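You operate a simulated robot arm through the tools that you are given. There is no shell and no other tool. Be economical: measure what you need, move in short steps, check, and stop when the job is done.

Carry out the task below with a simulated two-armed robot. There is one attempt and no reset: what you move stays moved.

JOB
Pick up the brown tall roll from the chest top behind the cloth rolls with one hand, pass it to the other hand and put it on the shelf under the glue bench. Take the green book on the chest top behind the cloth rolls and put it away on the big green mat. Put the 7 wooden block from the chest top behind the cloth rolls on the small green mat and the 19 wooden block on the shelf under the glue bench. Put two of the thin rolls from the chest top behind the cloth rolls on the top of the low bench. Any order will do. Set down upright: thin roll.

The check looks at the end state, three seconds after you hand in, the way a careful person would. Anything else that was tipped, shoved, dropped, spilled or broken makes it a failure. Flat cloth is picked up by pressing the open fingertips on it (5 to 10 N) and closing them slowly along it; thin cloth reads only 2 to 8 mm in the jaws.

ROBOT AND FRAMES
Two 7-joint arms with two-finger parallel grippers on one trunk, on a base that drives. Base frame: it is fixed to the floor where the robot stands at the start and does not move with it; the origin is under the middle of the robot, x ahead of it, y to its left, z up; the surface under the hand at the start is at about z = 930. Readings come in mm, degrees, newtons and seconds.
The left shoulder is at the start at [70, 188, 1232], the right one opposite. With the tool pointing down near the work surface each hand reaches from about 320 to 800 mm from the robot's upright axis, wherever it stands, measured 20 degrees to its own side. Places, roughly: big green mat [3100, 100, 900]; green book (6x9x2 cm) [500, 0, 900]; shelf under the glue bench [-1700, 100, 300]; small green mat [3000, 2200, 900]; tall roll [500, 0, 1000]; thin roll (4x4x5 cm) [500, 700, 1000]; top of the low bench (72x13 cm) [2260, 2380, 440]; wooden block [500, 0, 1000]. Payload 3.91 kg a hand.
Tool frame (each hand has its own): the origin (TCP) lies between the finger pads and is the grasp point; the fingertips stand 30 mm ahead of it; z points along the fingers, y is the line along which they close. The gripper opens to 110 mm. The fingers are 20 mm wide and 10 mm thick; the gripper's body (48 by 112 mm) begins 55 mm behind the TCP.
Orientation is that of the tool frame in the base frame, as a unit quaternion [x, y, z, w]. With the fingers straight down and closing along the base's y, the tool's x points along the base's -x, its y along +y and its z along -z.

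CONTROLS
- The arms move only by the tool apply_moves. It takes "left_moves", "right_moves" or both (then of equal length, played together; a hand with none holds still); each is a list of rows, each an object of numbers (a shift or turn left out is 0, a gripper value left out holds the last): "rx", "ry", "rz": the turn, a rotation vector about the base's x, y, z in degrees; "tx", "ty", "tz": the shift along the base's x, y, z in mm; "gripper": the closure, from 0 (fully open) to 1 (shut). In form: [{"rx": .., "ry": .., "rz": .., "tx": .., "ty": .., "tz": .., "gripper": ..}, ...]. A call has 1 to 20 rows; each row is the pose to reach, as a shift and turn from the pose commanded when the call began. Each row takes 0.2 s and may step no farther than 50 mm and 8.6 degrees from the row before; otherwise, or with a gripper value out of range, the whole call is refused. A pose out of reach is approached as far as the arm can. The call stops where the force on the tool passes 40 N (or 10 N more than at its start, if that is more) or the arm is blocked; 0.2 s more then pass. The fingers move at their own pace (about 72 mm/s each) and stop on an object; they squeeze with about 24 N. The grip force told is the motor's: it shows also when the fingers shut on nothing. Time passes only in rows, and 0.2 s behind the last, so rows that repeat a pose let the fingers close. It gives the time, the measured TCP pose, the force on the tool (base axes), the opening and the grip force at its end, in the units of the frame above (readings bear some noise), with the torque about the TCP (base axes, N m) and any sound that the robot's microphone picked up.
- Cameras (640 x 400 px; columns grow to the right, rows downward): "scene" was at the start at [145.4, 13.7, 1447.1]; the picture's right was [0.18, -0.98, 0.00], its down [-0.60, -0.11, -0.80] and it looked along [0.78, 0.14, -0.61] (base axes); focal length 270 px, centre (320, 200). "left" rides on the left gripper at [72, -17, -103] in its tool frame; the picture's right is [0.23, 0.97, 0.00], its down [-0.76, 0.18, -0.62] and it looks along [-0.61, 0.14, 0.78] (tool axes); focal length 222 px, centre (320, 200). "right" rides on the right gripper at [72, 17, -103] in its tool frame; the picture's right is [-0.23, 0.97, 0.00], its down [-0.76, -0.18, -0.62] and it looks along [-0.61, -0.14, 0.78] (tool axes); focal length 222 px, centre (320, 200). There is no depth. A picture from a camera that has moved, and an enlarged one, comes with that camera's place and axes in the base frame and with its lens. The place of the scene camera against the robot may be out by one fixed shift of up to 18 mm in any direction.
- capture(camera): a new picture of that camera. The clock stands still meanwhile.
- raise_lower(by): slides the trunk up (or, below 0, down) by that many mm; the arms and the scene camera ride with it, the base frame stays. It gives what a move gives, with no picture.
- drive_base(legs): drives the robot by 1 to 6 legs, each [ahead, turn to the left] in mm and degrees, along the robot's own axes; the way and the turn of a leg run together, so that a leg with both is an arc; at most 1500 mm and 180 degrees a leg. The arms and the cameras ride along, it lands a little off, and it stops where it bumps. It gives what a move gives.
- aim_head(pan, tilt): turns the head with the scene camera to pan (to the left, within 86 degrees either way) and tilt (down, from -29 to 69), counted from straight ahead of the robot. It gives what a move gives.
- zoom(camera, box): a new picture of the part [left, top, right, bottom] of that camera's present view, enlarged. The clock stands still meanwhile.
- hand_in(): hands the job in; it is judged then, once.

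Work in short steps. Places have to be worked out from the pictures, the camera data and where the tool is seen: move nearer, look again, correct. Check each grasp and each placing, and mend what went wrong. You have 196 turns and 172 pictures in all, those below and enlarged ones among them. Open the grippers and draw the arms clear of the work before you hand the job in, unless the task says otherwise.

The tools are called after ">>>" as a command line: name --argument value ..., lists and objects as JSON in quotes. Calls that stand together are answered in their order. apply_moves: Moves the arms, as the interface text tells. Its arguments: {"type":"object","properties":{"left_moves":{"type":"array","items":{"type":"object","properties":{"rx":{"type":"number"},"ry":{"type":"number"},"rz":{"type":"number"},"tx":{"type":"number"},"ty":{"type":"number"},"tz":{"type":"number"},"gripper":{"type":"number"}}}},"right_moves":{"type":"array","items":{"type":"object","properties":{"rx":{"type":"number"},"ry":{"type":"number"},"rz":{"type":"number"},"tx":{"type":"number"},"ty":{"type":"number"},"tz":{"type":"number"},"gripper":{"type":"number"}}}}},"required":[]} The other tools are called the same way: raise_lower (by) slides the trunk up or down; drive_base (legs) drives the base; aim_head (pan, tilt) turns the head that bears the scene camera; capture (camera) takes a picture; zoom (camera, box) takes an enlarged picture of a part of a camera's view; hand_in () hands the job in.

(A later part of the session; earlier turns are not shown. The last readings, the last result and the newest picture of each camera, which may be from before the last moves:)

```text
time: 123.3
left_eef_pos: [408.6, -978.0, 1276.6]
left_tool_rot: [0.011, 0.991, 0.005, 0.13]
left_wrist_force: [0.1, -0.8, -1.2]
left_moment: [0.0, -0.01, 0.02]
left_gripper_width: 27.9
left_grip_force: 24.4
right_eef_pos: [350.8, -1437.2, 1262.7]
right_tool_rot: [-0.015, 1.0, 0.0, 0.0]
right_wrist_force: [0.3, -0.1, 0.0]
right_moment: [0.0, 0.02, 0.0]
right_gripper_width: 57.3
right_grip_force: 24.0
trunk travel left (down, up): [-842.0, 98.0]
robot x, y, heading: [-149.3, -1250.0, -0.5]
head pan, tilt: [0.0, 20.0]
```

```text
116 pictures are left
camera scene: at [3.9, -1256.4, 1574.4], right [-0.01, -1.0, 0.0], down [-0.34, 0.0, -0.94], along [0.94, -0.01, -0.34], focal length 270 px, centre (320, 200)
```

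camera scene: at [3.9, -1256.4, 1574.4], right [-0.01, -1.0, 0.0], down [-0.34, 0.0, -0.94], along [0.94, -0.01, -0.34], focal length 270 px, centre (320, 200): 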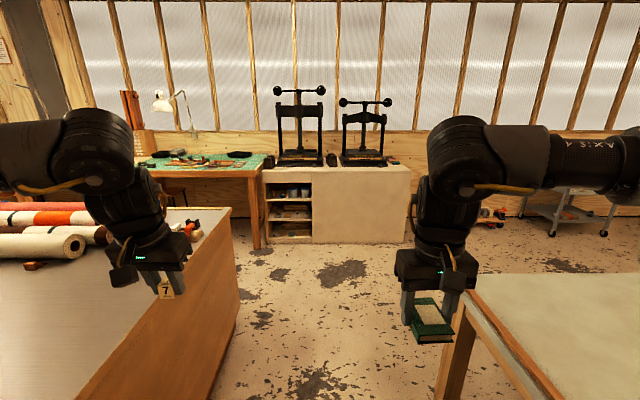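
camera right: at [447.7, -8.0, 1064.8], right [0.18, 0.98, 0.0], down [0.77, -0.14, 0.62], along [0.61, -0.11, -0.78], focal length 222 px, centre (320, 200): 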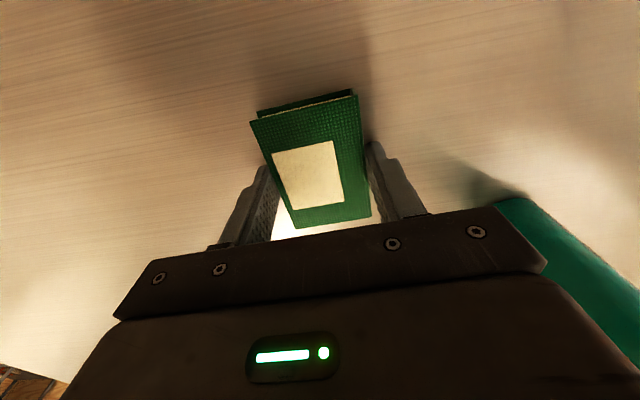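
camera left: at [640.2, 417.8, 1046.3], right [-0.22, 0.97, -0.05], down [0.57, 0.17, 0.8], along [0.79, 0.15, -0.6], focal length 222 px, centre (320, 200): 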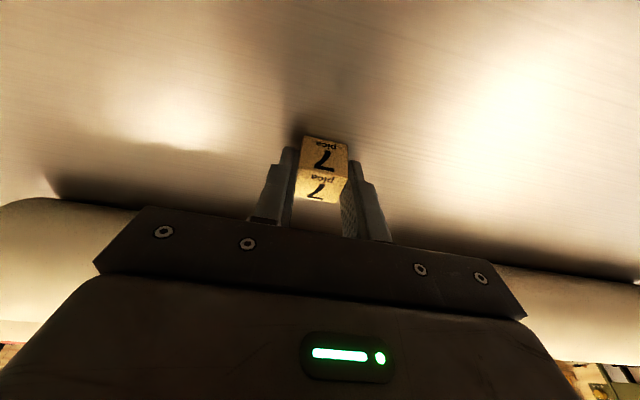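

Corridor is clear. I drive to x≈2180, turn left and go to y≈0.

>>> drive_base --legs '[[1500, 0], [830, 0], [0, 90.5], [900, 0]]'

>>> aim_head --pan -60 --tilt 30

>>> capture --camera "scene"

>>> aim_head --pan 0 --tilt 25

>>> capture --camera "scene"

```text
time: 143.2
left_eef_pos: [1981.5, 161.0, 1277.3]
left_tool_rot: [-0.688, 0.714, 0.095, 0.089]
left_wrist_force: [-0.7, 0.2, 0.7]
left_moment: [-0.01, 0.01, -0.04]
left_gripper_width: 28.2
left_grip_force: 23.6
right_eef_pos: [2439.6, 98.7, 1262.4]
right_tool_rot: [0.713, -0.701, 0.001, -0.001]
right_wrist_force: [-0.3, 0.0, -1.7]
right_moment: [0.03, -0.02, 0.02]
right_gripper_width: 57.4
right_grip_force: 23.6
trunk travel left (down, up): [-842.0, 98.0]
robot x, y, heading: [2248.8, -397.5, 88.8]
head pan, tilt: [0.0, 20.0]
```

```text
time: 144.5
left_eef_pos: [1981.5, 162.2, 1276.7]
left_tool_rot: [-0.689, 0.713, 0.095, 0.089]
left_wrist_force: [0.3, 0.1, 0.1]
left_moment: [0.0, -0.01, 0.02]
left_gripper_width: 28.1
left_grip_force: 23.4
right_eef_pos: [2438.9, 98.1, 1261.4]
right_tool_rot: [0.713, -0.701, 0.0, -0.001]
right_wrist_force: [0.1, -0.6, -0.2]
right_moment: [-0.01, 0.0, 0.01]
right_gripper_width: 57.2
right_grip_force: 23.9
trunk travel left (down, up): [-842.0, 98.0]
robot x, y, heading: [2248.7, -399.0, 88.8]
head pan, tilt: [-60.0, 30.0]
```

```text
115 pictures are left
camera scene: at [2339.2, -307.5, 1558.3], right [0.48, -0.88, 0.0], down [-0.44, -0.24, -0.87], along [0.76, 0.42, -0.5], focal length 270 px, centre (320, 200)
```

scene: 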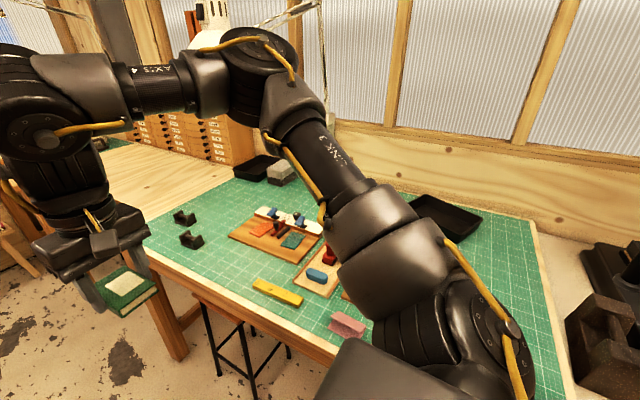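

```text
time: 145.8
left_eef_pos: [1982.7, 162.1, 1277.0]
left_tool_rot: [-0.688, 0.713, 0.095, 0.089]
left_wrist_force: [0.8, 0.2, -0.3]
left_moment: [0.01, -0.01, 0.03]
left_gripper_width: 28.0
left_grip_force: 24.0
right_eef_pos: [2438.9, 98.8, 1261.4]
right_tool_rot: [0.714, -0.701, 0.001, 0.001]
right_wrist_force: [-0.2, -0.3, 0.3]
right_moment: [0.02, 0.0, 0.03]
right_gripper_width: 57.0
right_grip_force: 23.9
trunk travel left (down, up): [-842.0, 98.0]
robot x, y, heading: [2252.0, -402.1, 88.9]
head pan, tilt: [0.0, 25.0]
```

```text
114 pictures are left
camera scene: at [2262.1, -258.8, 1566.3], right [1.0, -0.02, 0.0], down [-0.01, -0.42, -0.91], along [0.02, 0.91, -0.42], focal length 270 px, centre (320, 200)
```

scene: 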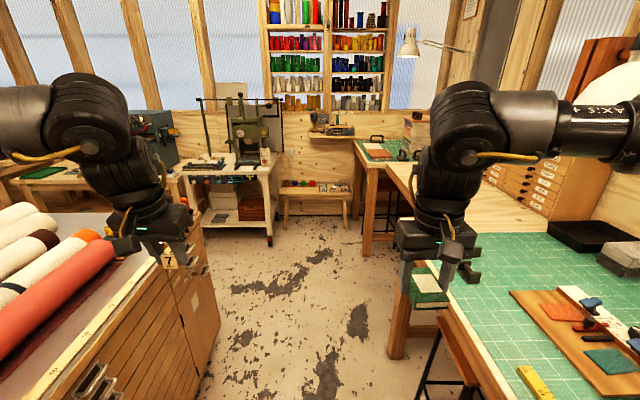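

The mat has a free patch at about [2780, 325]. I drive forward 900 and turn to face the bench.

>>> drive_base --legs '[[900, 0], [0, -89]]'

>>> aim_head --pan -15 --tilt 45

>>> capture --camera "scene"

>>> capture --camera "right"

```text
time: 154.3
left_eef_pos: [2835.4, 767.9, 1277.5]
left_tool_rot: [0.011, 0.991, 0.006, 0.13]
left_wrist_force: [0.1, 0.5, 0.4]
left_moment: [0.0, 0.01, 0.06]
left_gripper_width: 28.0
left_grip_force: 23.8
right_eef_pos: [2777.8, 309.3, 1262.0]
right_tool_rot: [-0.015, 1.0, -0.001, 0.0]
right_wrist_force: [0.1, 0.2, -1.3]
right_moment: [-0.03, -0.01, 0.0]
right_gripper_width: 57.2
right_grip_force: 23.6
trunk travel left (down, up): [-842.0, 98.0]
robot x, y, heading: [2278.7, 492.4, -0.8]
head pan, tilt: [0.0, 25.0]
```

```text
time: 155.1
left_eef_pos: [2835.8, 767.0, 1277.7]
left_tool_rot: [0.011, 0.991, 0.005, 0.13]
left_wrist_force: [0.8, 0.6, -0.7]
left_moment: [0.02, -0.01, -0.02]
left_gripper_width: 28.1
left_grip_force: 24.0
right_eef_pos: [2777.3, 309.2, 1262.1]
right_tool_rot: [-0.015, 1.0, 0.001, 0.0]
right_wrist_force: [-0.6, 0.7, -0.7]
right_moment: [-0.01, -0.02, 0.02]
right_gripper_width: 57.2
right_grip_force: 24.1
trunk travel left (down, up): [-842.0, 98.0]
robot x, y, heading: [2278.3, 489.9, -0.8]
head pan, tilt: [-15.0, 45.0]
```

```text
113 pictures are left
camera scene: at [2415.8, 468.5, 1535.8], right [-0.27, -0.96, 0.0], down [-0.68, 0.19, -0.71], along [0.68, -0.19, -0.71], focal length 270 px, centre (320, 200)
```

scene: 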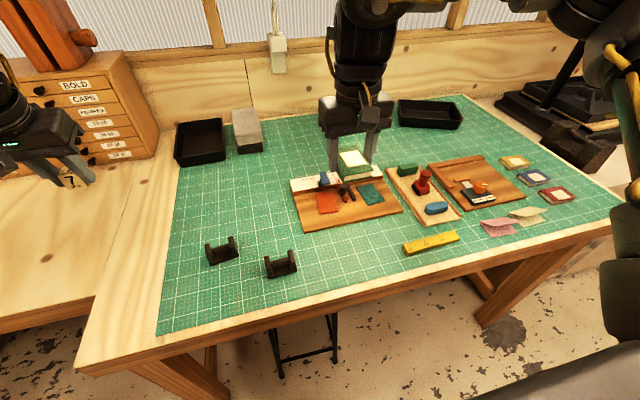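

```text
112 pictures are left
camera right: at [2705.5, 323.3, 1365.5], right [0.2, 0.98, 0.0], down [0.77, -0.15, 0.62], along [0.61, -0.12, -0.78], focal length 222 px, centre (320, 200)
```

right: 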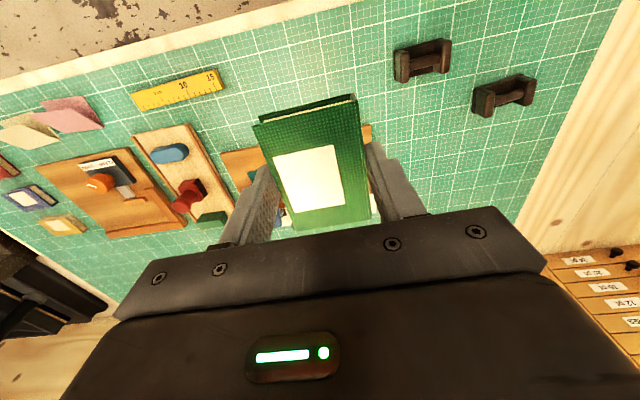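

Free patch on the mat: x 2700–2895, y 140–470. I lower the trunk by 100 and bring the book over [2790, 300].

>>> raise_lower --by -100

>>> apply_moves --right_moves '[{"tx": 6, "ty": -4, "tz": -40}, {"tx": 13, "ty": -9, "tz": -80}, {"tx": 13, "ty": -9, "tz": -120}, {"tx": 13, "ty": -9, "tz": -160}, {"tx": 13, "ty": -9, "tz": -190}, {"tx": 13, "ty": -9, "tz": -190}]'

>>> capture --camera "scene"

>>> capture --camera "right"

```text
time: 156.4
left_eef_pos: [2835.0, 767.6, 1176.8]
left_tool_rot: [0.011, 0.992, 0.004, 0.129]
left_wrist_force: [-0.2, -0.6, -0.1]
left_moment: [-0.02, 0.0, 0.0]
left_gripper_width: 28.3
left_grip_force: 24.0
right_eef_pos: [2777.2, 309.0, 1161.7]
right_tool_rot: [-0.015, 1.0, 0.0, -0.001]
right_wrist_force: [-0.4, -0.3, -0.7]
right_moment: [0.0, 0.0, 0.0]
right_gripper_width: 57.4
right_grip_force: 24.0
trunk travel left (down, up): [-742.0, 198.0]
robot x, y, heading: [2275.6, 491.9, -0.4]
head pan, tilt: [-15.0, 45.0]
```

```text
time: 157.8
left_eef_pos: [2833.7, 767.8, 1177.0]
left_tool_rot: [0.011, 0.991, 0.005, 0.13]
left_wrist_force: [0.5, -0.4, -0.2]
left_moment: [0.02, -0.02, 0.04]
left_gripper_width: 28.1
left_grip_force: 23.9
right_eef_pos: [2789.8, 297.4, 971.1]
right_tool_rot: [-0.015, 1.0, -0.001, 0.0]
right_wrist_force: [0.0, -0.2, -0.7]
right_moment: [0.05, 0.0, 0.0]
right_gripper_width: 57.1
right_grip_force: 24.0
trunk travel left (down, up): [-742.0, 198.0]
robot x, y, heading: [2276.2, 493.3, -0.9]
head pan, tilt: [-15.0, 45.0]
```

```text
111 pictures are left
camera scene: at [2415.0, 469.2, 1435.8], right [-0.27, -0.96, 0.0], down [-0.68, 0.19, -0.71], along [0.68, -0.19, -0.71], focal length 270 px, centre (320, 200)
```

scene: 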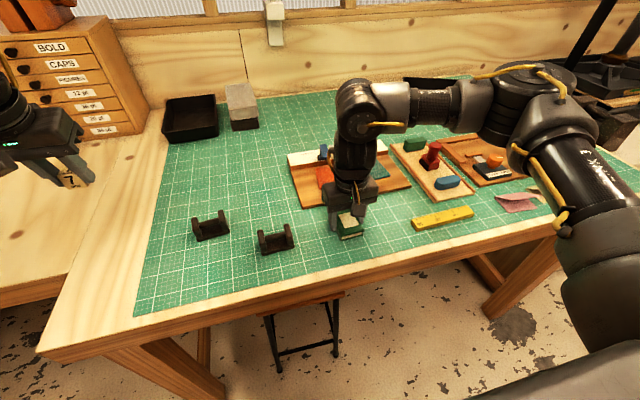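

```text
110 pictures are left
camera right: at [2717.5, 312.6, 1075.2], right [0.2, 0.98, 0.0], down [0.77, -0.15, 0.62], along [0.61, -0.12, -0.78], focal length 222 px, centre (320, 200)
```

right: 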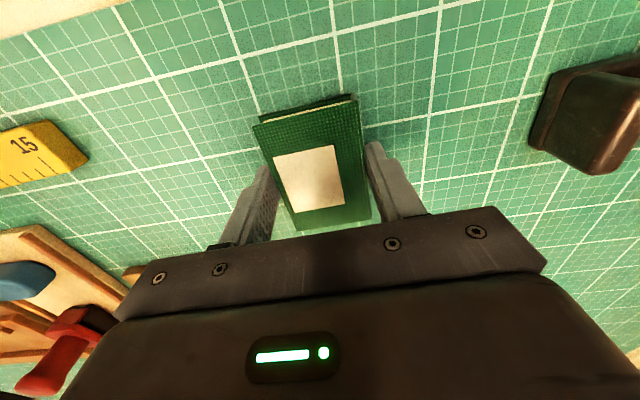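

Clear patch below the book. Lower slowly to contact.

>>> apply_moves --right_moves '[{"tz": -10}, {"tz": -20}, {"tz": -24}, {"tz": -27}, {"tz": -30}, {"tz": -33}, {"tz": -36}, {"tz": -38}, {"tz": -40}]'

```text
time: 158.3
left_eef_pos: [2833.2, 766.1, 1178.6]
left_tool_rot: [0.012, 0.991, 0.005, 0.13]
left_wrist_force: [0.2, -0.6, -0.9]
left_moment: [0.01, 0.02, 0.01]
left_gripper_width: 28.1
left_grip_force: 24.6
right_eef_pos: [2789.1, 298.9, 967.6]
right_tool_rot: [-0.014, 1.0, 0.001, 0.005]
right_wrist_force: [-10.6, -3.3, 24.6]
right_moment: [-0.03, 0.74, 0.06]
right_gripper_width: 57.1
right_grip_force: 23.8
trunk travel left (down, up): [-742.0, 198.0]
robot x, y, heading: [2273.0, 495.2, -0.8]
head pan, tilt: [-15.0, 45.0]
stopped in row 2 (right hand): the force on the tool passed its limit at 53 N (the readings are from after the stop); the commanded pose is now the measured one
```

Contact already (surface ≈935). I ease up slightly, check and release.

>>> apply_moves --right_moves '[{"tz": 1}, {"tz": 1, "gripper": 0.4}, {"tz": 2, "gripper": 0.3}, {"tz": 3, "gripper": 0.2}, {"tz": 4, "gripper": 0.0}, {"tz": 5, "gripper": 0.0}]'

>>> capture --camera "right"

```text
time: 159.7
left_eef_pos: [2837.0, 767.9, 1176.3]
left_tool_rot: [0.011, 0.991, 0.006, 0.13]
left_wrist_force: [0.6, 0.8, -0.5]
left_moment: [0.03, 0.01, -0.03]
left_gripper_width: 28.1
left_grip_force: 24.1
right_eef_pos: [2791.0, 298.3, 970.4]
right_tool_rot: [-0.014, 1.0, 0.0, 0.004]
right_wrist_force: [0.0, 0.7, -0.4]
right_moment: [0.0, -0.01, 0.03]
right_gripper_width: 110.1
right_grip_force: 0.1
trunk travel left (down, up): [-742.0, 198.0]
robot x, y, heading: [2278.6, 496.7, -0.6]
head pan, tilt: [-15.0, 45.0]
```

```text
109 pictures are left
camera right: at [2718.5, 313.3, 1073.3], right [0.2, 0.98, 0.0], down [0.76, -0.16, 0.63], along [0.62, -0.12, -0.78], focal length 222 px, centre (320, 200)
```

right: 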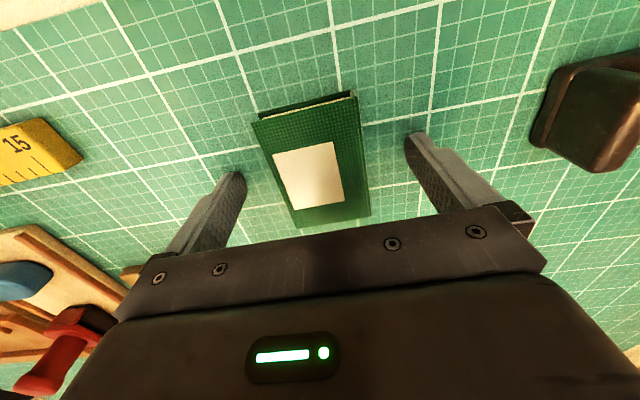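

The book lies flat on the mat. I raise the right hand and the trunk, and look toward the small mat.

>>> apply_moves --right_moves '[{"tz": 40}, {"tz": 80}, {"tz": 120}, {"tz": 160}, {"tz": 190}]'

>>> raise_lower --by 100

>>> capture --camera "scene"

>>> drive_base --legs '[[-60, 0], [0, 90]]'

>>> aim_head --pan -15 --tilt 20

>>> capture --camera "scene"

```text
time: 160.9
left_eef_pos: [2833.6, 767.5, 1177.1]
left_tool_rot: [0.011, 0.991, 0.004, 0.13]
left_wrist_force: [-0.5, 1.0, 0.2]
left_moment: [-0.04, -0.04, 0.0]
left_gripper_width: 28.1
left_grip_force: 24.1
right_eef_pos: [2792.2, 300.4, 1162.7]
right_tool_rot: [-0.014, 1.0, 0.0, 0.005]
right_wrist_force: [-0.3, 0.0, -0.2]
right_moment: [-0.02, -0.03, 0.0]
right_gripper_width: 109.9
right_grip_force: 0.1
trunk travel left (down, up): [-742.0, 198.0]
robot x, y, heading: [2274.4, 493.8, -0.7]
head pan, tilt: [-15.0, 45.0]
```

```text
time: 162.2
left_eef_pos: [2835.1, 767.3, 1276.6]
left_tool_rot: [0.011, 0.992, 0.005, 0.129]
left_wrist_force: [0.2, 0.1, -0.3]
left_moment: [0.03, 0.01, -0.03]
left_gripper_width: 28.3
left_grip_force: 24.7
right_eef_pos: [2793.0, 299.9, 1261.4]
right_tool_rot: [-0.014, 1.0, 0.0, 0.004]
right_wrist_force: [0.0, 0.0, 0.1]
right_moment: [0.02, 0.0, 0.0]
right_gripper_width: 110.2
right_grip_force: 0.0
trunk travel left (down, up): [-842.0, 98.0]
robot x, y, heading: [2281.1, 491.3, -0.3]
head pan, tilt: [-15.0, 45.0]
```

```text
108 pictures are left
camera scene: at [2415.9, 468.7, 1535.6], right [-0.27, -0.96, 0.0], down [-0.68, 0.19, -0.71], along [0.68, -0.19, -0.71], focal length 270 px, centre (320, 200)
```

scene: 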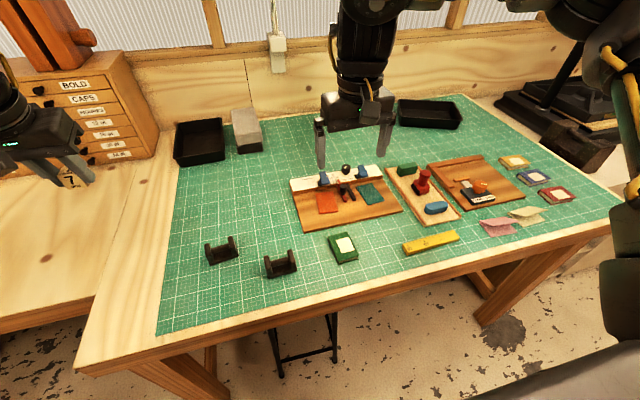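

```text
time: 167.0
left_eef_pos: [1953.3, 1057.8, 1277.5]
left_tool_rot: [-0.686, 0.715, 0.095, 0.09]
left_wrist_force: [-0.4, 0.3, 0.3]
left_moment: [0.02, 0.0, -0.01]
left_gripper_width: 28.3
left_grip_force: 23.5
right_eef_pos: [2419.7, 1006.1, 1261.3]
right_tool_rot: [0.71, -0.704, -0.003, -0.003]
right_wrist_force: [-0.1, -1.0, -1.0]
right_moment: [0.02, -0.03, 0.02]
right_gripper_width: 110.1
right_grip_force: 0.0
trunk travel left (down, up): [-842.0, 98.0]
robot x, y, heading: [2219.5, 495.1, 88.5]
head pan, tilt: [-15.0, 45.0]
```

```text
time: 167.8
left_eef_pos: [1955.1, 1057.2, 1276.5]
left_tool_rot: [-0.686, 0.716, 0.095, 0.089]
left_wrist_force: [-0.3, 0.0, -1.2]
left_moment: [0.01, 0.02, 0.01]
left_gripper_width: 28.0
left_grip_force: 23.6
right_eef_pos: [2419.6, 1006.8, 1261.0]
right_tool_rot: [0.71, -0.704, -0.003, -0.003]
right_wrist_force: [0.9, 0.4, -0.3]
right_moment: [0.01, 0.02, -0.02]
right_gripper_width: 110.1
right_grip_force: 0.1
trunk travel left (down, up): [-842.0, 98.0]
robot x, y, heading: [2216.8, 491.5, 88.3]
head pan, tilt: [-15.0, 20.0]
```

```text
107 pictures are left
camera scene: at [2254.7, 631.4, 1574.3], right [0.96, -0.29, 0.0], down [-0.1, -0.33, -0.94], along [0.27, 0.9, -0.34], focal length 270 px, centre (320, 200)
```

scene: 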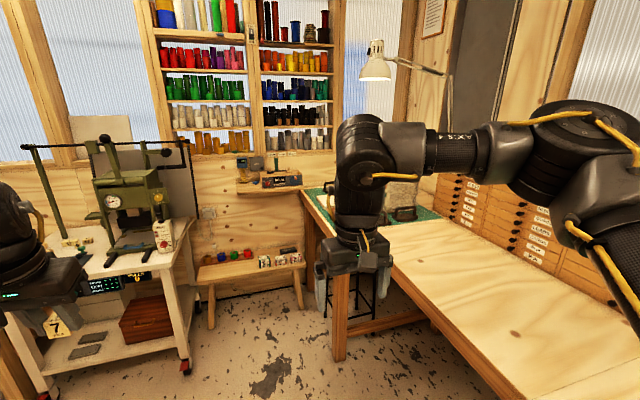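

I drive closer, to about [2350, 1500], and look at the corner.

>>> drive_base --legs '[[0, -6], [1010, 0]]'

>>> aim_head --pan -35 --tilt 30

>>> capture --camera "scene"

>>> aim_head --pan 10 --tilt 45

>>> capture --camera "scene"

```text
time: 173.6
left_eef_pos: [2136.2, 2063.8, 1277.4]
left_tool_rot: [-0.652, 0.747, 0.091, 0.094]
left_wrist_force: [-0.2, 0.6, -1.0]
left_moment: [-0.05, 0.0, 0.03]
left_gripper_width: 28.1
left_grip_force: 23.9
right_eef_pos: [2595.2, 1969.2, 1261.4]
right_tool_rot: [-0.677, 0.736, 0.004, 0.004]
right_wrist_force: [0.4, -0.5, 0.6]
right_moment: [-0.02, 0.02, -0.04]
right_gripper_width: 109.8
right_grip_force: 0.0
trunk travel left (down, up): [-842.0, 98.0]
robot x, y, heading: [2345.0, 1479.8, 82.9]
head pan, tilt: [-15.0, 20.0]
```

```text
time: 174.4
left_eef_pos: [2136.0, 2065.7, 1275.9]
left_tool_rot: [-0.652, 0.747, 0.091, 0.094]
left_wrist_force: [0.5, -0.2, -0.8]
left_moment: [0.01, 0.01, 0.01]
left_gripper_width: 28.2
left_grip_force: 23.7
right_eef_pos: [2594.7, 1970.0, 1260.3]
right_tool_rot: [-0.677, 0.736, 0.002, 0.003]
right_wrist_force: [0.0, 0.2, 0.1]
right_moment: [-0.01, 0.0, -0.02]
right_gripper_width: 110.0
right_grip_force: 0.0
trunk travel left (down, up): [-842.0, 98.0]
robot x, y, heading: [2344.6, 1480.3, 82.9]
head pan, tilt: [-35.0, 30.0]
```

```text
106 pictures are left
camera scene: at [2422.1, 1594.9, 1558.3], right [0.74, -0.67, 0.0], down [-0.33, -0.37, -0.87], along [0.58, 0.64, -0.5], focal length 270 px, centre (320, 200)
```

scene: 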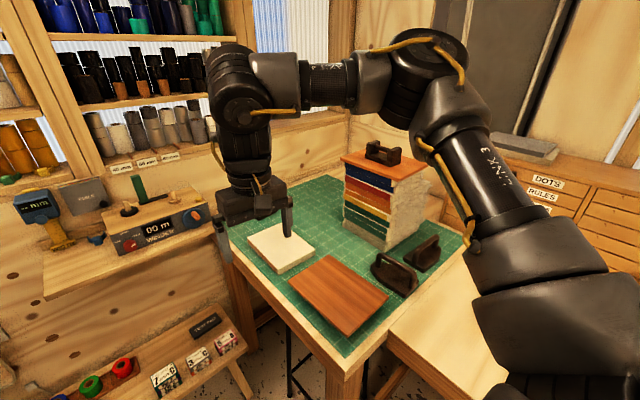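

```text
time: 175.5
left_eef_pos: [2137.2, 2064.2, 1277.0]
left_tool_rot: [-0.653, 0.746, 0.091, 0.093]
left_wrist_force: [0.8, 0.3, -0.4]
left_moment: [0.0, -0.04, -0.01]
left_gripper_width: 28.1
left_grip_force: 23.6
right_eef_pos: [2595.1, 1971.4, 1261.5]
right_tool_rot: [-0.677, 0.736, 0.003, 0.004]
right_wrist_force: [-0.6, 0.2, -0.6]
right_moment: [0.0, 0.02, 0.02]
right_gripper_width: 110.1
right_grip_force: 0.0
trunk travel left (down, up): [-842.0, 98.0]
robot x, y, heading: [2343.5, 1480.5, 83.0]
head pan, tilt: [10.0, 45.0]
```

```text
105 pictures are left
camera scene: at [2357.6, 1608.5, 1535.7], right [1.0, 0.05, 0.0], down [0.04, -0.71, -0.71], along [-0.04, 0.71, -0.71], focal length 270 px, centre (320, 200)
```

scene: 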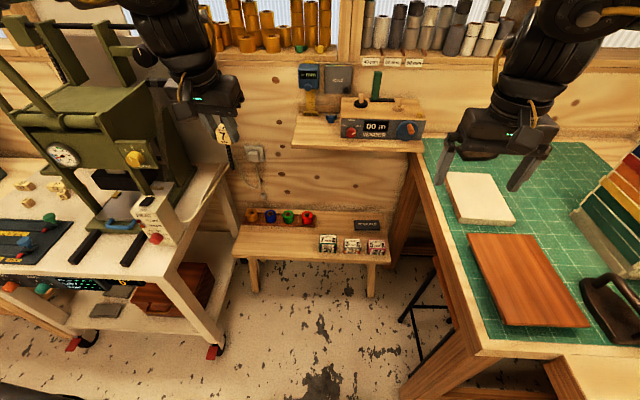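

The mat's free part seems to be behind the white slab. I go 250 mm forward, then turn right to heading ~45° and look again.

>>> drive_base --legs '[[250, 0], [0, -45]]'

>>> aim_head --pan 0 --tilt 40

>>> capture --camera "scene"

>>> capture --camera "left"

```text
time: 179.5
left_eef_pos: [2654.8, 2295.3, 1276.8]
left_tool_rot: [-0.308, 0.943, 0.046, 0.121]
left_wrist_force: [0.2, 0.5, -0.5]
left_moment: [0.03, 0.0, 0.01]
left_gripper_width: 27.9
left_grip_force: 24.4
right_eef_pos: [2904.6, 1897.5, 1260.5]
right_tool_rot: [-0.335, 0.942, 0.002, 0.004]
right_wrist_force: [-0.7, 0.4, -0.4]
right_moment: [-0.02, -0.01, -0.03]
right_gripper_width: 109.9
right_grip_force: 0.0
trunk travel left (down, up): [-842.0, 98.0]
robot x, y, heading: [2379.9, 1735.8, 36.7]
head pan, tilt: [10.0, 45.0]
```

```text
time: 180.2
left_eef_pos: [2653.6, 2293.4, 1277.4]
left_tool_rot: [-0.309, 0.942, 0.047, 0.121]
left_wrist_force: [0.4, -0.4, 0.1]
left_moment: [0.0, 0.01, 0.03]
left_gripper_width: 28.3
left_grip_force: 24.0
right_eef_pos: [2905.8, 1898.0, 1260.5]
right_tool_rot: [-0.334, 0.943, 0.002, 0.004]
right_wrist_force: [-1.0, 0.1, 0.6]
right_moment: [0.0, 0.05, -0.03]
right_gripper_width: 110.3
right_grip_force: 0.2
trunk travel left (down, up): [-842.0, 98.0]
robot x, y, heading: [2376.7, 1738.5, 36.7]
head pan, tilt: [0.0, 40.0]
```

```text
104 pictures are left
camera scene: at [2496.7, 1816.3, 1542.9], right [0.6, -0.8, 0.0], down [-0.51, -0.39, -0.77], along [0.61, 0.46, -0.64], focal length 270 px, centre (320, 200)
```

scene: 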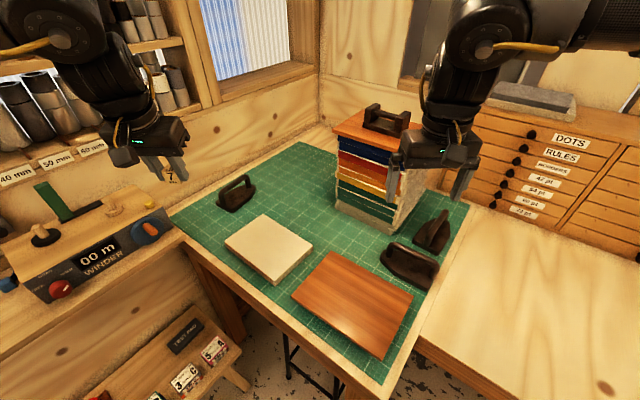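

```text
103 pictures are left
camera left: at [2587.8, 2221.4, 1358.2], right [-0.75, 0.66, -0.05], down [0.37, 0.48, 0.8], along [0.55, 0.59, -0.6], focal length 222 px, centre (320, 200)
```

left: 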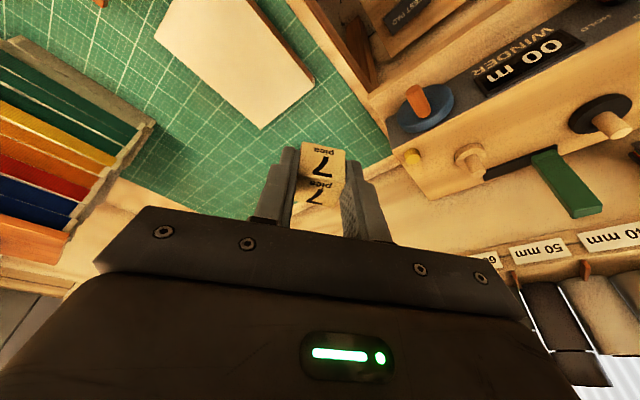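

There is a free spot near [2990, 2310] behind the white slab. To reach it I need to stand ~150 mm more to +y; I do that by turning to face −y, reversing and turning back, with the trunk raised.

>>> raise_lower --by 95

>>> drive_base --legs '[[0, -127], [-150, 0], [0, 100]]'

>>> aim_head --pan 25 --tilt 40

>>> capture --camera "scene"

>>> capture --camera "left"

```text
time: 181.5
left_eef_pos: [2654.7, 2294.0, 1371.1]
left_tool_rot: [-0.308, 0.942, 0.046, 0.122]
left_wrist_force: [0.0, -0.2, -0.6]
left_moment: [0.0, -0.01, 0.02]
left_gripper_width: 28.0
left_grip_force: 23.5
right_eef_pos: [2905.3, 1896.9, 1356.8]
right_tool_rot: [-0.335, 0.942, 0.002, 0.004]
right_wrist_force: [-0.5, -0.1, -0.9]
right_moment: [0.02, 0.03, 0.02]
right_gripper_width: 110.0
right_grip_force: 0.0
trunk travel left (down, up): [-937.0, 3.0]
robot x, y, heading: [2376.7, 1730.9, 36.8]
head pan, tilt: [0.0, 40.0]
```

```text
time: 192.3
left_eef_pos: [2888.5, 2243.7, 1371.5]
left_tool_rot: [-0.069, 0.989, 0.016, 0.129]
left_wrist_force: [0.0, 0.0, 0.3]
left_moment: [-0.04, 0.01, -0.03]
left_gripper_width: 28.0
left_grip_force: 23.8
right_eef_pos: [2920.6, 1776.6, 1356.3]
right_tool_rot: [-0.094, 0.996, 0.0, 0.005]
right_wrist_force: [-0.1, 0.6, 0.6]
right_moment: [0.0, 0.02, 0.01]
right_gripper_width: 110.1
right_grip_force: 0.2
trunk travel left (down, up): [-937.0, 3.0]
robot x, y, heading: [2381.0, 1884.7, 8.6]
head pan, tilt: [0.0, 40.0]
```

```text
time: 193.2
left_eef_pos: [2888.5, 2244.4, 1371.3]
left_tool_rot: [-0.069, 0.989, 0.015, 0.129]
left_wrist_force: [0.7, -0.1, -0.4]
left_moment: [-0.02, 0.0, -0.01]
left_gripper_width: 28.1
left_grip_force: 24.0
right_eef_pos: [2919.5, 1776.7, 1356.5]
right_tool_rot: [-0.094, 0.996, 0.0, 0.005]
right_wrist_force: [-1.3, 0.6, 0.8]
right_moment: [0.0, 0.0, 0.01]
right_gripper_width: 110.0
right_grip_force: 0.1
trunk travel left (down, up): [-937.0, 3.0]
robot x, y, heading: [2383.0, 1882.6, 8.7]
head pan, tilt: [25.0, 40.0]
```

```text
102 pictures are left
camera scene: at [2511.3, 1938.0, 1638.0], right [0.55, -0.83, 0.0], down [-0.54, -0.35, -0.77], along [0.64, 0.42, -0.64], focal length 270 px, centre (320, 200)
```

scene: 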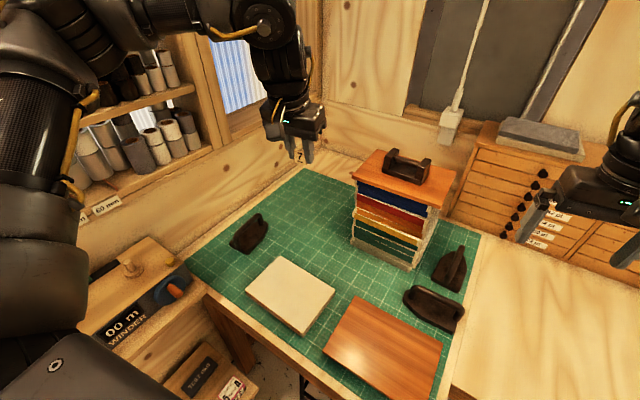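

```text
101 pictures are left
camera left: at [2795.0, 2212.5, 1453.1], right [-0.35, 0.93, -0.05], down [0.55, 0.25, 0.8], along [0.76, 0.26, -0.6], focal length 222 px, centre (320, 200)
```

left: 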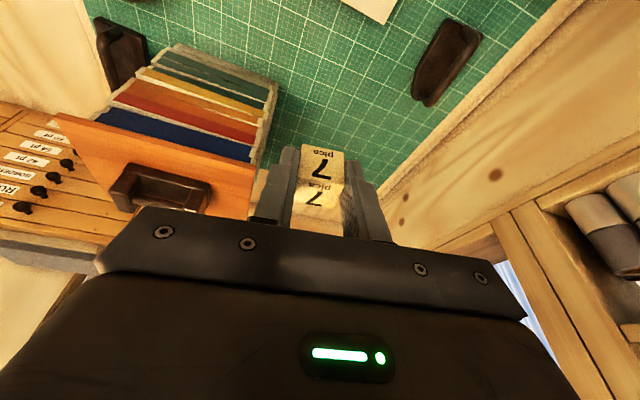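

The free area is x 2900–3150, y 2210–2480. I lower the trunk 195 mm and move the block over [2975, 2335].

>>> raise_lower --by -195

>>> apply_moves --left_moves '[{"tx": 20, "ty": 30}, {"tx": 40, "ty": 60}, {"tx": 60, "ty": 91, "tz": -10}, {"tx": 82, "ty": 91, "tz": -40}, {"tx": 82, "ty": 91, "tz": -80}, {"tx": 82, "ty": 91, "tz": -120}, {"tx": 82, "ty": 91, "tz": -150}, {"tx": 82, "ty": 91, "tz": -150}]'

>>> capture --camera "left"

>>> capture --camera "scene"

```text
time: 195.3
left_eef_pos: [2889.3, 2245.2, 1177.4]
left_tool_rot: [-0.068, 0.989, 0.016, 0.128]
left_wrist_force: [0.0, -0.4, 0.2]
left_moment: [-0.03, -0.02, 0.01]
left_gripper_width: 28.2
left_grip_force: 24.5
right_eef_pos: [2921.3, 1777.9, 1162.0]
right_tool_rot: [-0.094, 0.996, 0.0, 0.004]
right_wrist_force: [0.4, -1.1, 0.0]
right_moment: [0.01, -0.01, 0.01]
right_gripper_width: 110.0
right_grip_force: 0.1
trunk travel left (down, up): [-742.0, 198.0]
robot x, y, heading: [2381.6, 1888.4, 8.6]
head pan, tilt: [25.0, 40.0]
```

```text
time: 197.1
left_eef_pos: [2969.9, 2334.9, 1026.0]
left_tool_rot: [-0.068, 0.989, 0.015, 0.129]
left_wrist_force: [0.5, 0.7, 0.3]
left_moment: [0.03, 0.02, -0.04]
left_gripper_width: 28.1
left_grip_force: 24.0
right_eef_pos: [2920.7, 1775.5, 1160.2]
right_tool_rot: [-0.095, 0.995, 0.0, 0.005]
right_wrist_force: [-0.5, -1.0, 0.4]
right_moment: [-0.01, -0.01, -0.01]
right_gripper_width: 110.3
right_grip_force: 0.0
trunk travel left (down, up): [-742.0, 198.0]
robot x, y, heading: [2381.8, 1886.9, 8.7]
head pan, tilt: [25.0, 40.0]
```

```text
100 pictures are left
camera left: at [2875.9, 2302.3, 1108.4], right [-0.35, 0.93, -0.05], down [0.55, 0.24, 0.8], along [0.76, 0.26, -0.6], focal length 222 px, centre (320, 200)
```

left: 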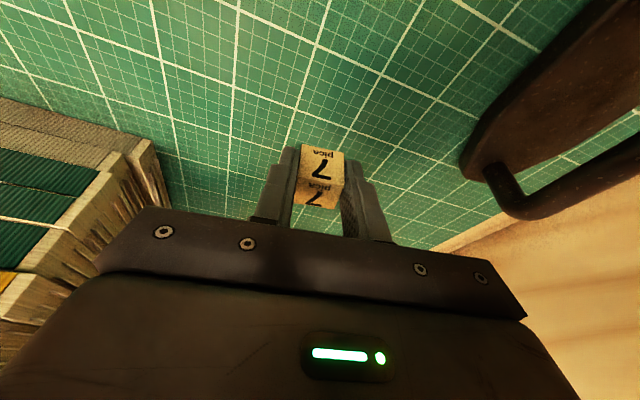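

```text
99 pictures are left
camera scene: at [2510.6, 1937.5, 1443.1], right [0.55, -0.83, 0.0], down [-0.54, -0.35, -0.77], along [0.64, 0.42, -0.64], focal length 270 px, centre (320, 200)
```

scene: 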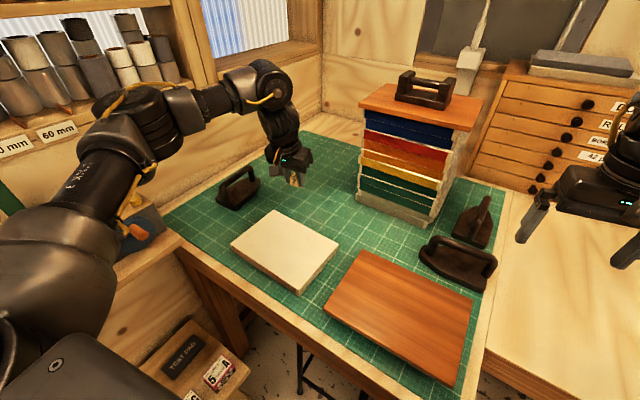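

Spot is clear. Lower to contact (expected at z≈971).

>>> apply_moves --left_moves '[{"tz": -25}, {"tz": -42}, {"tz": -48}, {"tz": -51}, {"tz": -53}, {"tz": -55}, {"tz": -57}]'

```text
time: 198.7
left_eef_pos: [2970.5, 2335.0, 971.3]
left_tool_rot: [-0.068, 0.989, 0.016, 0.133]
left_wrist_force: [3.2, 3.5, 15.4]
left_moment: [-0.04, -0.17, 0.01]
left_gripper_width: 28.0
left_grip_force: 23.8
right_eef_pos: [2919.8, 1776.5, 1162.1]
right_tool_rot: [-0.095, 0.995, 0.0, 0.006]
right_wrist_force: [0.9, 0.7, 0.0]
right_moment: [-0.02, 0.0, -0.02]
right_gripper_width: 110.2
right_grip_force: 0.0
trunk travel left (down, up): [-742.0, 198.0]
robot x, y, heading: [2381.3, 1882.6, 8.5]
head pan, tilt: [25.0, 40.0]
```

Contact at 971. I open to ~60 mm and retreat upward along the tool.

>>> apply_moves --left_moves '[{"tz": 1, "gripper": 0.6}, {"tz": 1, "gripper": 0.45}, {"tz": 2, "gripper": 0.45}, {"tz": 25, "tx": -5, "gripper": 0.45}, {"tz": 60, "tx": -15}, {"tz": 100, "tx": -25}, {"tz": 140, "tx": -40}, {"tz": 180, "tx": -70}, {"tz": 200, "tx": -80, "ty": -30}]'

>>> capture --camera "scene"

>>> capture --camera "left"

```text
time: 200.7
left_eef_pos: [2889.1, 2302.4, 1171.3]
left_tool_rot: [-0.068, 0.989, 0.017, 0.128]
left_wrist_force: [1.2, 0.3, -0.3]
left_moment: [0.01, 0.02, -0.01]
left_gripper_width: 60.4
left_grip_force: 0.0
right_eef_pos: [2919.2, 1773.9, 1160.7]
right_tool_rot: [-0.093, 0.996, 0.002, 0.004]
right_wrist_force: [0.8, -0.2, -0.7]
right_moment: [0.03, 0.0, 0.02]
right_gripper_width: 110.0
right_grip_force: 0.0
trunk travel left (down, up): [-742.0, 198.0]
robot x, y, heading: [2380.5, 1885.4, 8.3]
head pan, tilt: [25.0, 40.0]
```

```text
98 pictures are left
camera scene: at [2511.6, 1935.1, 1443.0], right [0.55, -0.83, 0.0], down [-0.54, -0.35, -0.77], along [0.64, 0.42, -0.64], focal length 270 px, centre (320, 200)
```

scene: 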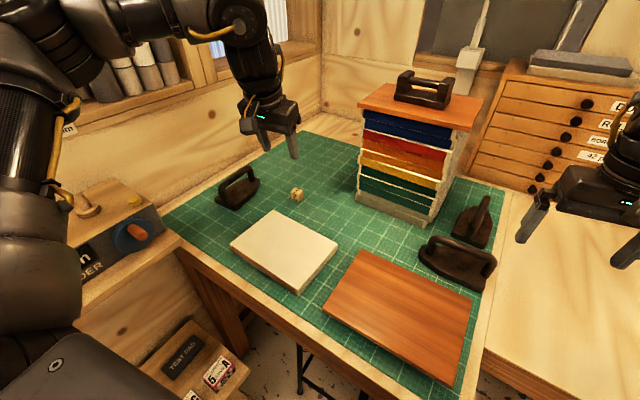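

```text
97 pictures are left
camera left: at [2797.2, 2270.3, 1252.3], right [-0.35, 0.93, -0.04], down [0.55, 0.24, 0.8], along [0.76, 0.26, -0.6], focal length 222 px, centre (320, 200)
```

left: 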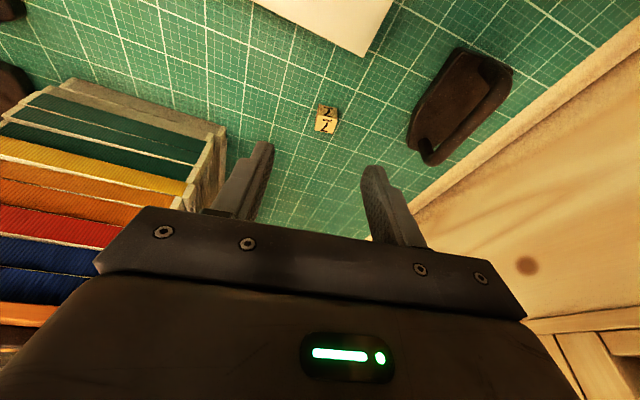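

Block 7 sits on the small mat. While here, I look at the low bench on my left.

>>> aim_head --pan 86 --tilt 55

>>> capture --camera "scene"

```text
time: 202.1
left_eef_pos: [2892.3, 2305.2, 1170.2]
left_tool_rot: [-0.068, 0.989, 0.016, 0.129]
left_wrist_force: [-0.6, -0.1, 0.2]
left_moment: [-0.02, 0.01, 0.01]
left_gripper_width: 60.4
left_grip_force: 0.1
right_eef_pos: [2920.1, 1777.7, 1161.2]
right_tool_rot: [-0.094, 0.996, 0.0, 0.004]
right_wrist_force: [-0.3, -0.3, 0.3]
right_moment: [0.0, 0.0, 0.0]
right_gripper_width: 110.3
right_grip_force: 0.1
trunk travel left (down, up): [-742.0, 198.0]
robot x, y, heading: [2380.8, 1886.6, 8.5]
head pan, tilt: [85.9, 55.0]
```

```text
96 pictures are left
camera scene: at [2435.0, 1962.8, 1422.3], right [1.0, 0.08, 0.0], down [0.06, -0.82, -0.57], along [-0.04, 0.57, -0.82], focal length 270 px, centre (320, 200)
```

scene: 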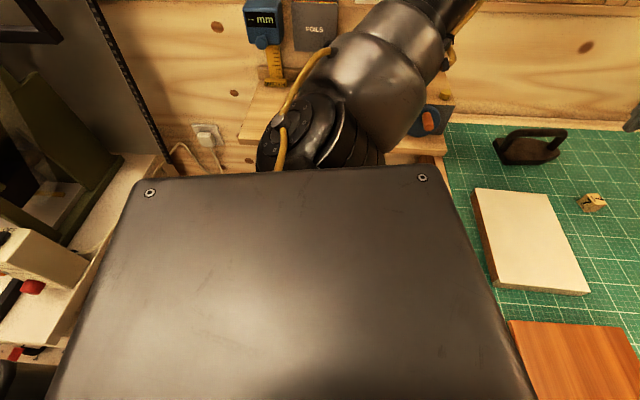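

Blocked view from my own shoulder; I'll inspect it later. I retract the left hand and level it, then raise the trunk.

>>> apply_moves --left_moves '[{"tx": -20, "ty": -25, "rx": -0.7, "ry": 4.9}, {"tx": -45, "ty": -50, "rx": -1.5, "ry": 9.9}, {"tx": -70, "ty": -80, "rx": -2.2, "ry": 14.8}, {"tx": -100, "ty": -110, "rx": -2.2, "ry": 14.8, "gripper": 0.0}, {"tx": -100, "ty": -110, "rx": -2.2, "ry": 14.8, "gripper": 0.0}]'

>>> raise_lower --by 150

>>> drive_base --legs '[[0, -98], [430, 0], [0, -90]]'

>>> aim_head --pan 0 --tilt 25

>>> capture --camera "scene"

```text
time: 203.2
left_eef_pos: [2788.6, 2194.1, 1168.1]
left_tool_rot: [-0.068, 0.998, 0.005, -0.002]
left_wrist_force: [-0.1, -0.1, 1.5]
left_moment: [-0.01, -0.01, 0.0]
left_gripper_width: 110.1
left_grip_force: 0.1
right_eef_pos: [2920.9, 1778.2, 1160.7]
right_tool_rot: [-0.094, 0.996, 0.001, 0.005]
right_wrist_force: [-0.3, 0.0, 0.0]
right_moment: [-0.03, -0.02, -0.01]
right_gripper_width: 110.1
right_grip_force: 0.0
trunk travel left (down, up): [-742.0, 198.0]
robot x, y, heading: [2380.6, 1884.4, 8.5]
head pan, tilt: [85.9, 55.0]
```

```text
time: 205.0
left_eef_pos: [2789.3, 2193.9, 1319.5]
left_tool_rot: [-0.069, 0.998, 0.005, -0.002]
left_wrist_force: [0.2, -0.1, -0.4]
left_moment: [0.0, -0.05, -0.01]
left_gripper_width: 110.1
left_grip_force: 0.1
right_eef_pos: [2919.8, 1776.6, 1311.4]
right_tool_rot: [-0.095, 0.995, 0.0, 0.004]
right_wrist_force: [0.5, 0.3, 0.1]
right_moment: [0.0, 0.02, 0.01]
right_gripper_width: 109.9
right_grip_force: 0.1
trunk travel left (down, up): [-892.0, 48.0]
robot x, y, heading: [2381.7, 1886.3, 8.5]
head pan, tilt: [85.9, 55.0]
```

```text
time: 215.7
left_eef_pos: [1921.4, 1219.3, 1318.8]
left_tool_rot: [1.0, -0.022, 0.0, 0.005]
left_wrist_force: [0.2, 0.0, 0.4]
left_moment: [0.03, -0.01, -0.01]
left_gripper_width: 110.0
left_grip_force: 0.0
right_eef_pos: [1867.1, 1654.1, 1310.7]
right_tool_rot: [1.0, 0.005, -0.005, 0.0]
right_wrist_force: [0.4, 0.0, 0.4]
right_moment: [-0.03, -0.01, -0.04]
right_gripper_width: 110.2
right_grip_force: 0.1
trunk travel left (down, up): [-892.0, 48.0]
robot x, y, heading: [2382.2, 1453.0, 178.2]
head pan, tilt: [85.9, 55.0]
```

```text
time: 217.3
left_eef_pos: [1922.1, 1219.7, 1319.8]
left_tool_rot: [1.0, -0.022, 0.0, 0.006]
left_wrist_force: [0.3, 0.4, 0.2]
left_moment: [0.05, 0.01, -0.01]
left_gripper_width: 110.1
left_grip_force: 0.1
right_eef_pos: [1865.6, 1653.6, 1311.4]
right_tool_rot: [1.0, 0.004, -0.005, 0.0]
right_wrist_force: [0.4, -0.4, 0.1]
right_moment: [0.01, 0.02, -0.01]
right_gripper_width: 110.2
right_grip_force: 0.1
trunk travel left (down, up): [-892.0, 48.0]
robot x, y, heading: [2378.5, 1450.2, 178.0]
head pan, tilt: [0.0, 25.0]
```

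```text
95 pictures are left
camera scene: at [2245.4, 1452.8, 1616.3], right [0.03, 1.0, 0.0], down [0.42, -0.01, -0.91], along [-0.91, 0.03, -0.42], focal length 270 px, centre (320, 200)
```

scene: 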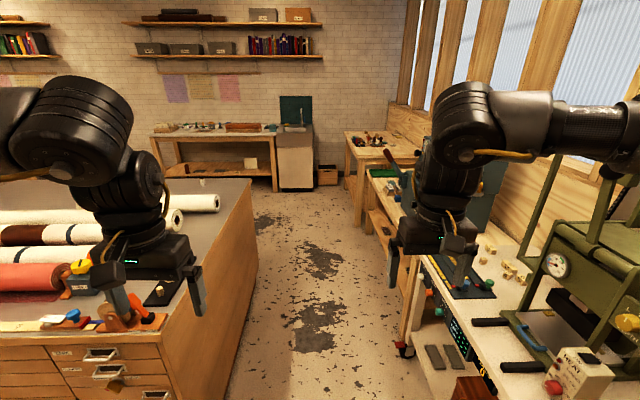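

Aisle is clear. I straighten to 181° and drive down the left aisle past the chest.

>>> drive_base --legs '[[0, 2.8], [1450, 0]]'

>>> capture --camera "scene"

```text
time: 224.8
left_eef_pos: [516.3, 1121.0, 1318.2]
left_tool_rot: [1.0, 0.025, 0.0, 0.005]
left_wrist_force: [0.2, 0.9, -0.7]
left_moment: [-0.02, 0.03, -0.03]
left_gripper_width: 110.0
left_grip_force: 0.0
right_eef_pos: [421.3, 1548.0, 1311.0]
right_tool_rot: [0.999, 0.05, -0.005, 0.001]
right_wrist_force: [-0.3, -1.7, 0.2]
right_moment: [-0.03, -0.01, 0.0]
right_gripper_width: 109.8
right_grip_force: 0.0
trunk travel left (down, up): [-892.0, 48.0]
robot x, y, heading: [947.1, 1393.2, -176.5]
head pan, tilt: [0.0, 25.0]
```

```text
94 pictures are left
camera scene: at [817.2, 1382.0, 1616.4], right [-0.06, 1.0, 0.0], down [0.42, 0.03, -0.91], along [-0.9, -0.06, -0.42], focal length 270 px, centre (320, 200)
```

scene: 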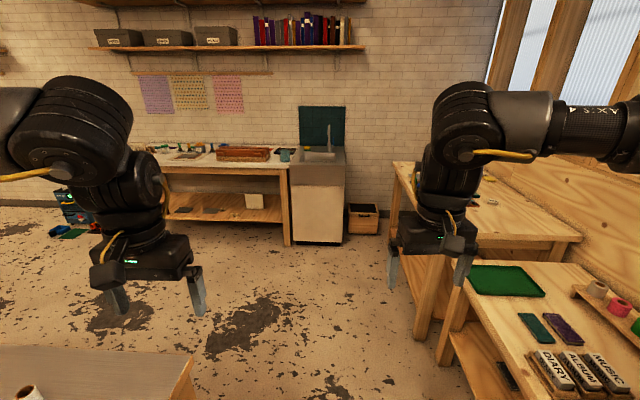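

Continue to x≈-450, then over to y≈500 and face the chest.

>>> drive_base --legs '[[1400, 0], [0, 86.5], [800, 0], [0, 90]]'

>>> aim_head --pan 0 --tilt 35

>>> capture --camera "scene"

```text
time: 243.2
left_eef_pos: [-18.5, 725.2, 1318.1]
left_tool_rot: [0.019, 1.0, 0.005, -0.001]
left_wrist_force: [0.4, 0.0, 0.1]
left_moment: [-0.02, -0.01, 0.03]
left_gripper_width: 110.0
left_grip_force: 0.1
right_eef_pos: [40.0, 292.9, 1310.5]
right_tool_rot: [-0.006, 1.0, 0.001, 0.004]
right_wrist_force: [-0.4, 0.2, -0.5]
right_moment: [-0.03, 0.02, 0.01]
right_gripper_width: 109.9
right_grip_force: 0.1
trunk travel left (down, up): [-892.0, 48.0]
robot x, y, heading: [-475.0, 493.1, -1.6]
head pan, tilt: [0.0, 25.0]
```

```text
time: 244.0
left_eef_pos: [-18.2, 726.3, 1318.7]
left_tool_rot: [0.019, 1.0, 0.005, -0.001]
left_wrist_force: [0.5, 0.6, 0.2]
left_moment: [0.0, 0.0, 0.01]
left_gripper_width: 110.0
left_grip_force: 0.0
right_eef_pos: [40.1, 293.1, 1311.7]
right_tool_rot: [-0.007, 1.0, 0.0, 0.004]
right_wrist_force: [0.3, -0.2, 0.7]
right_moment: [-0.01, 0.01, -0.03]
right_gripper_width: 110.0
right_grip_force: 0.1
trunk travel left (down, up): [-892.0, 48.0]
robot x, y, heading: [-472.1, 496.9, -1.2]
head pan, tilt: [0.0, 35.0]
```

```text
93 pictures are left
camera scene: at [-324.8, 487.8, 1600.6], right [-0.03, -1.0, 0.0], down [-0.57, 0.02, -0.82], along [0.82, -0.02, -0.57], focal length 270 px, centre (320, 200)
```

scene: 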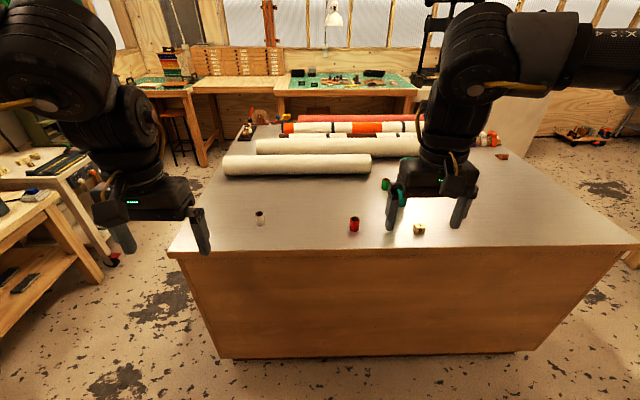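

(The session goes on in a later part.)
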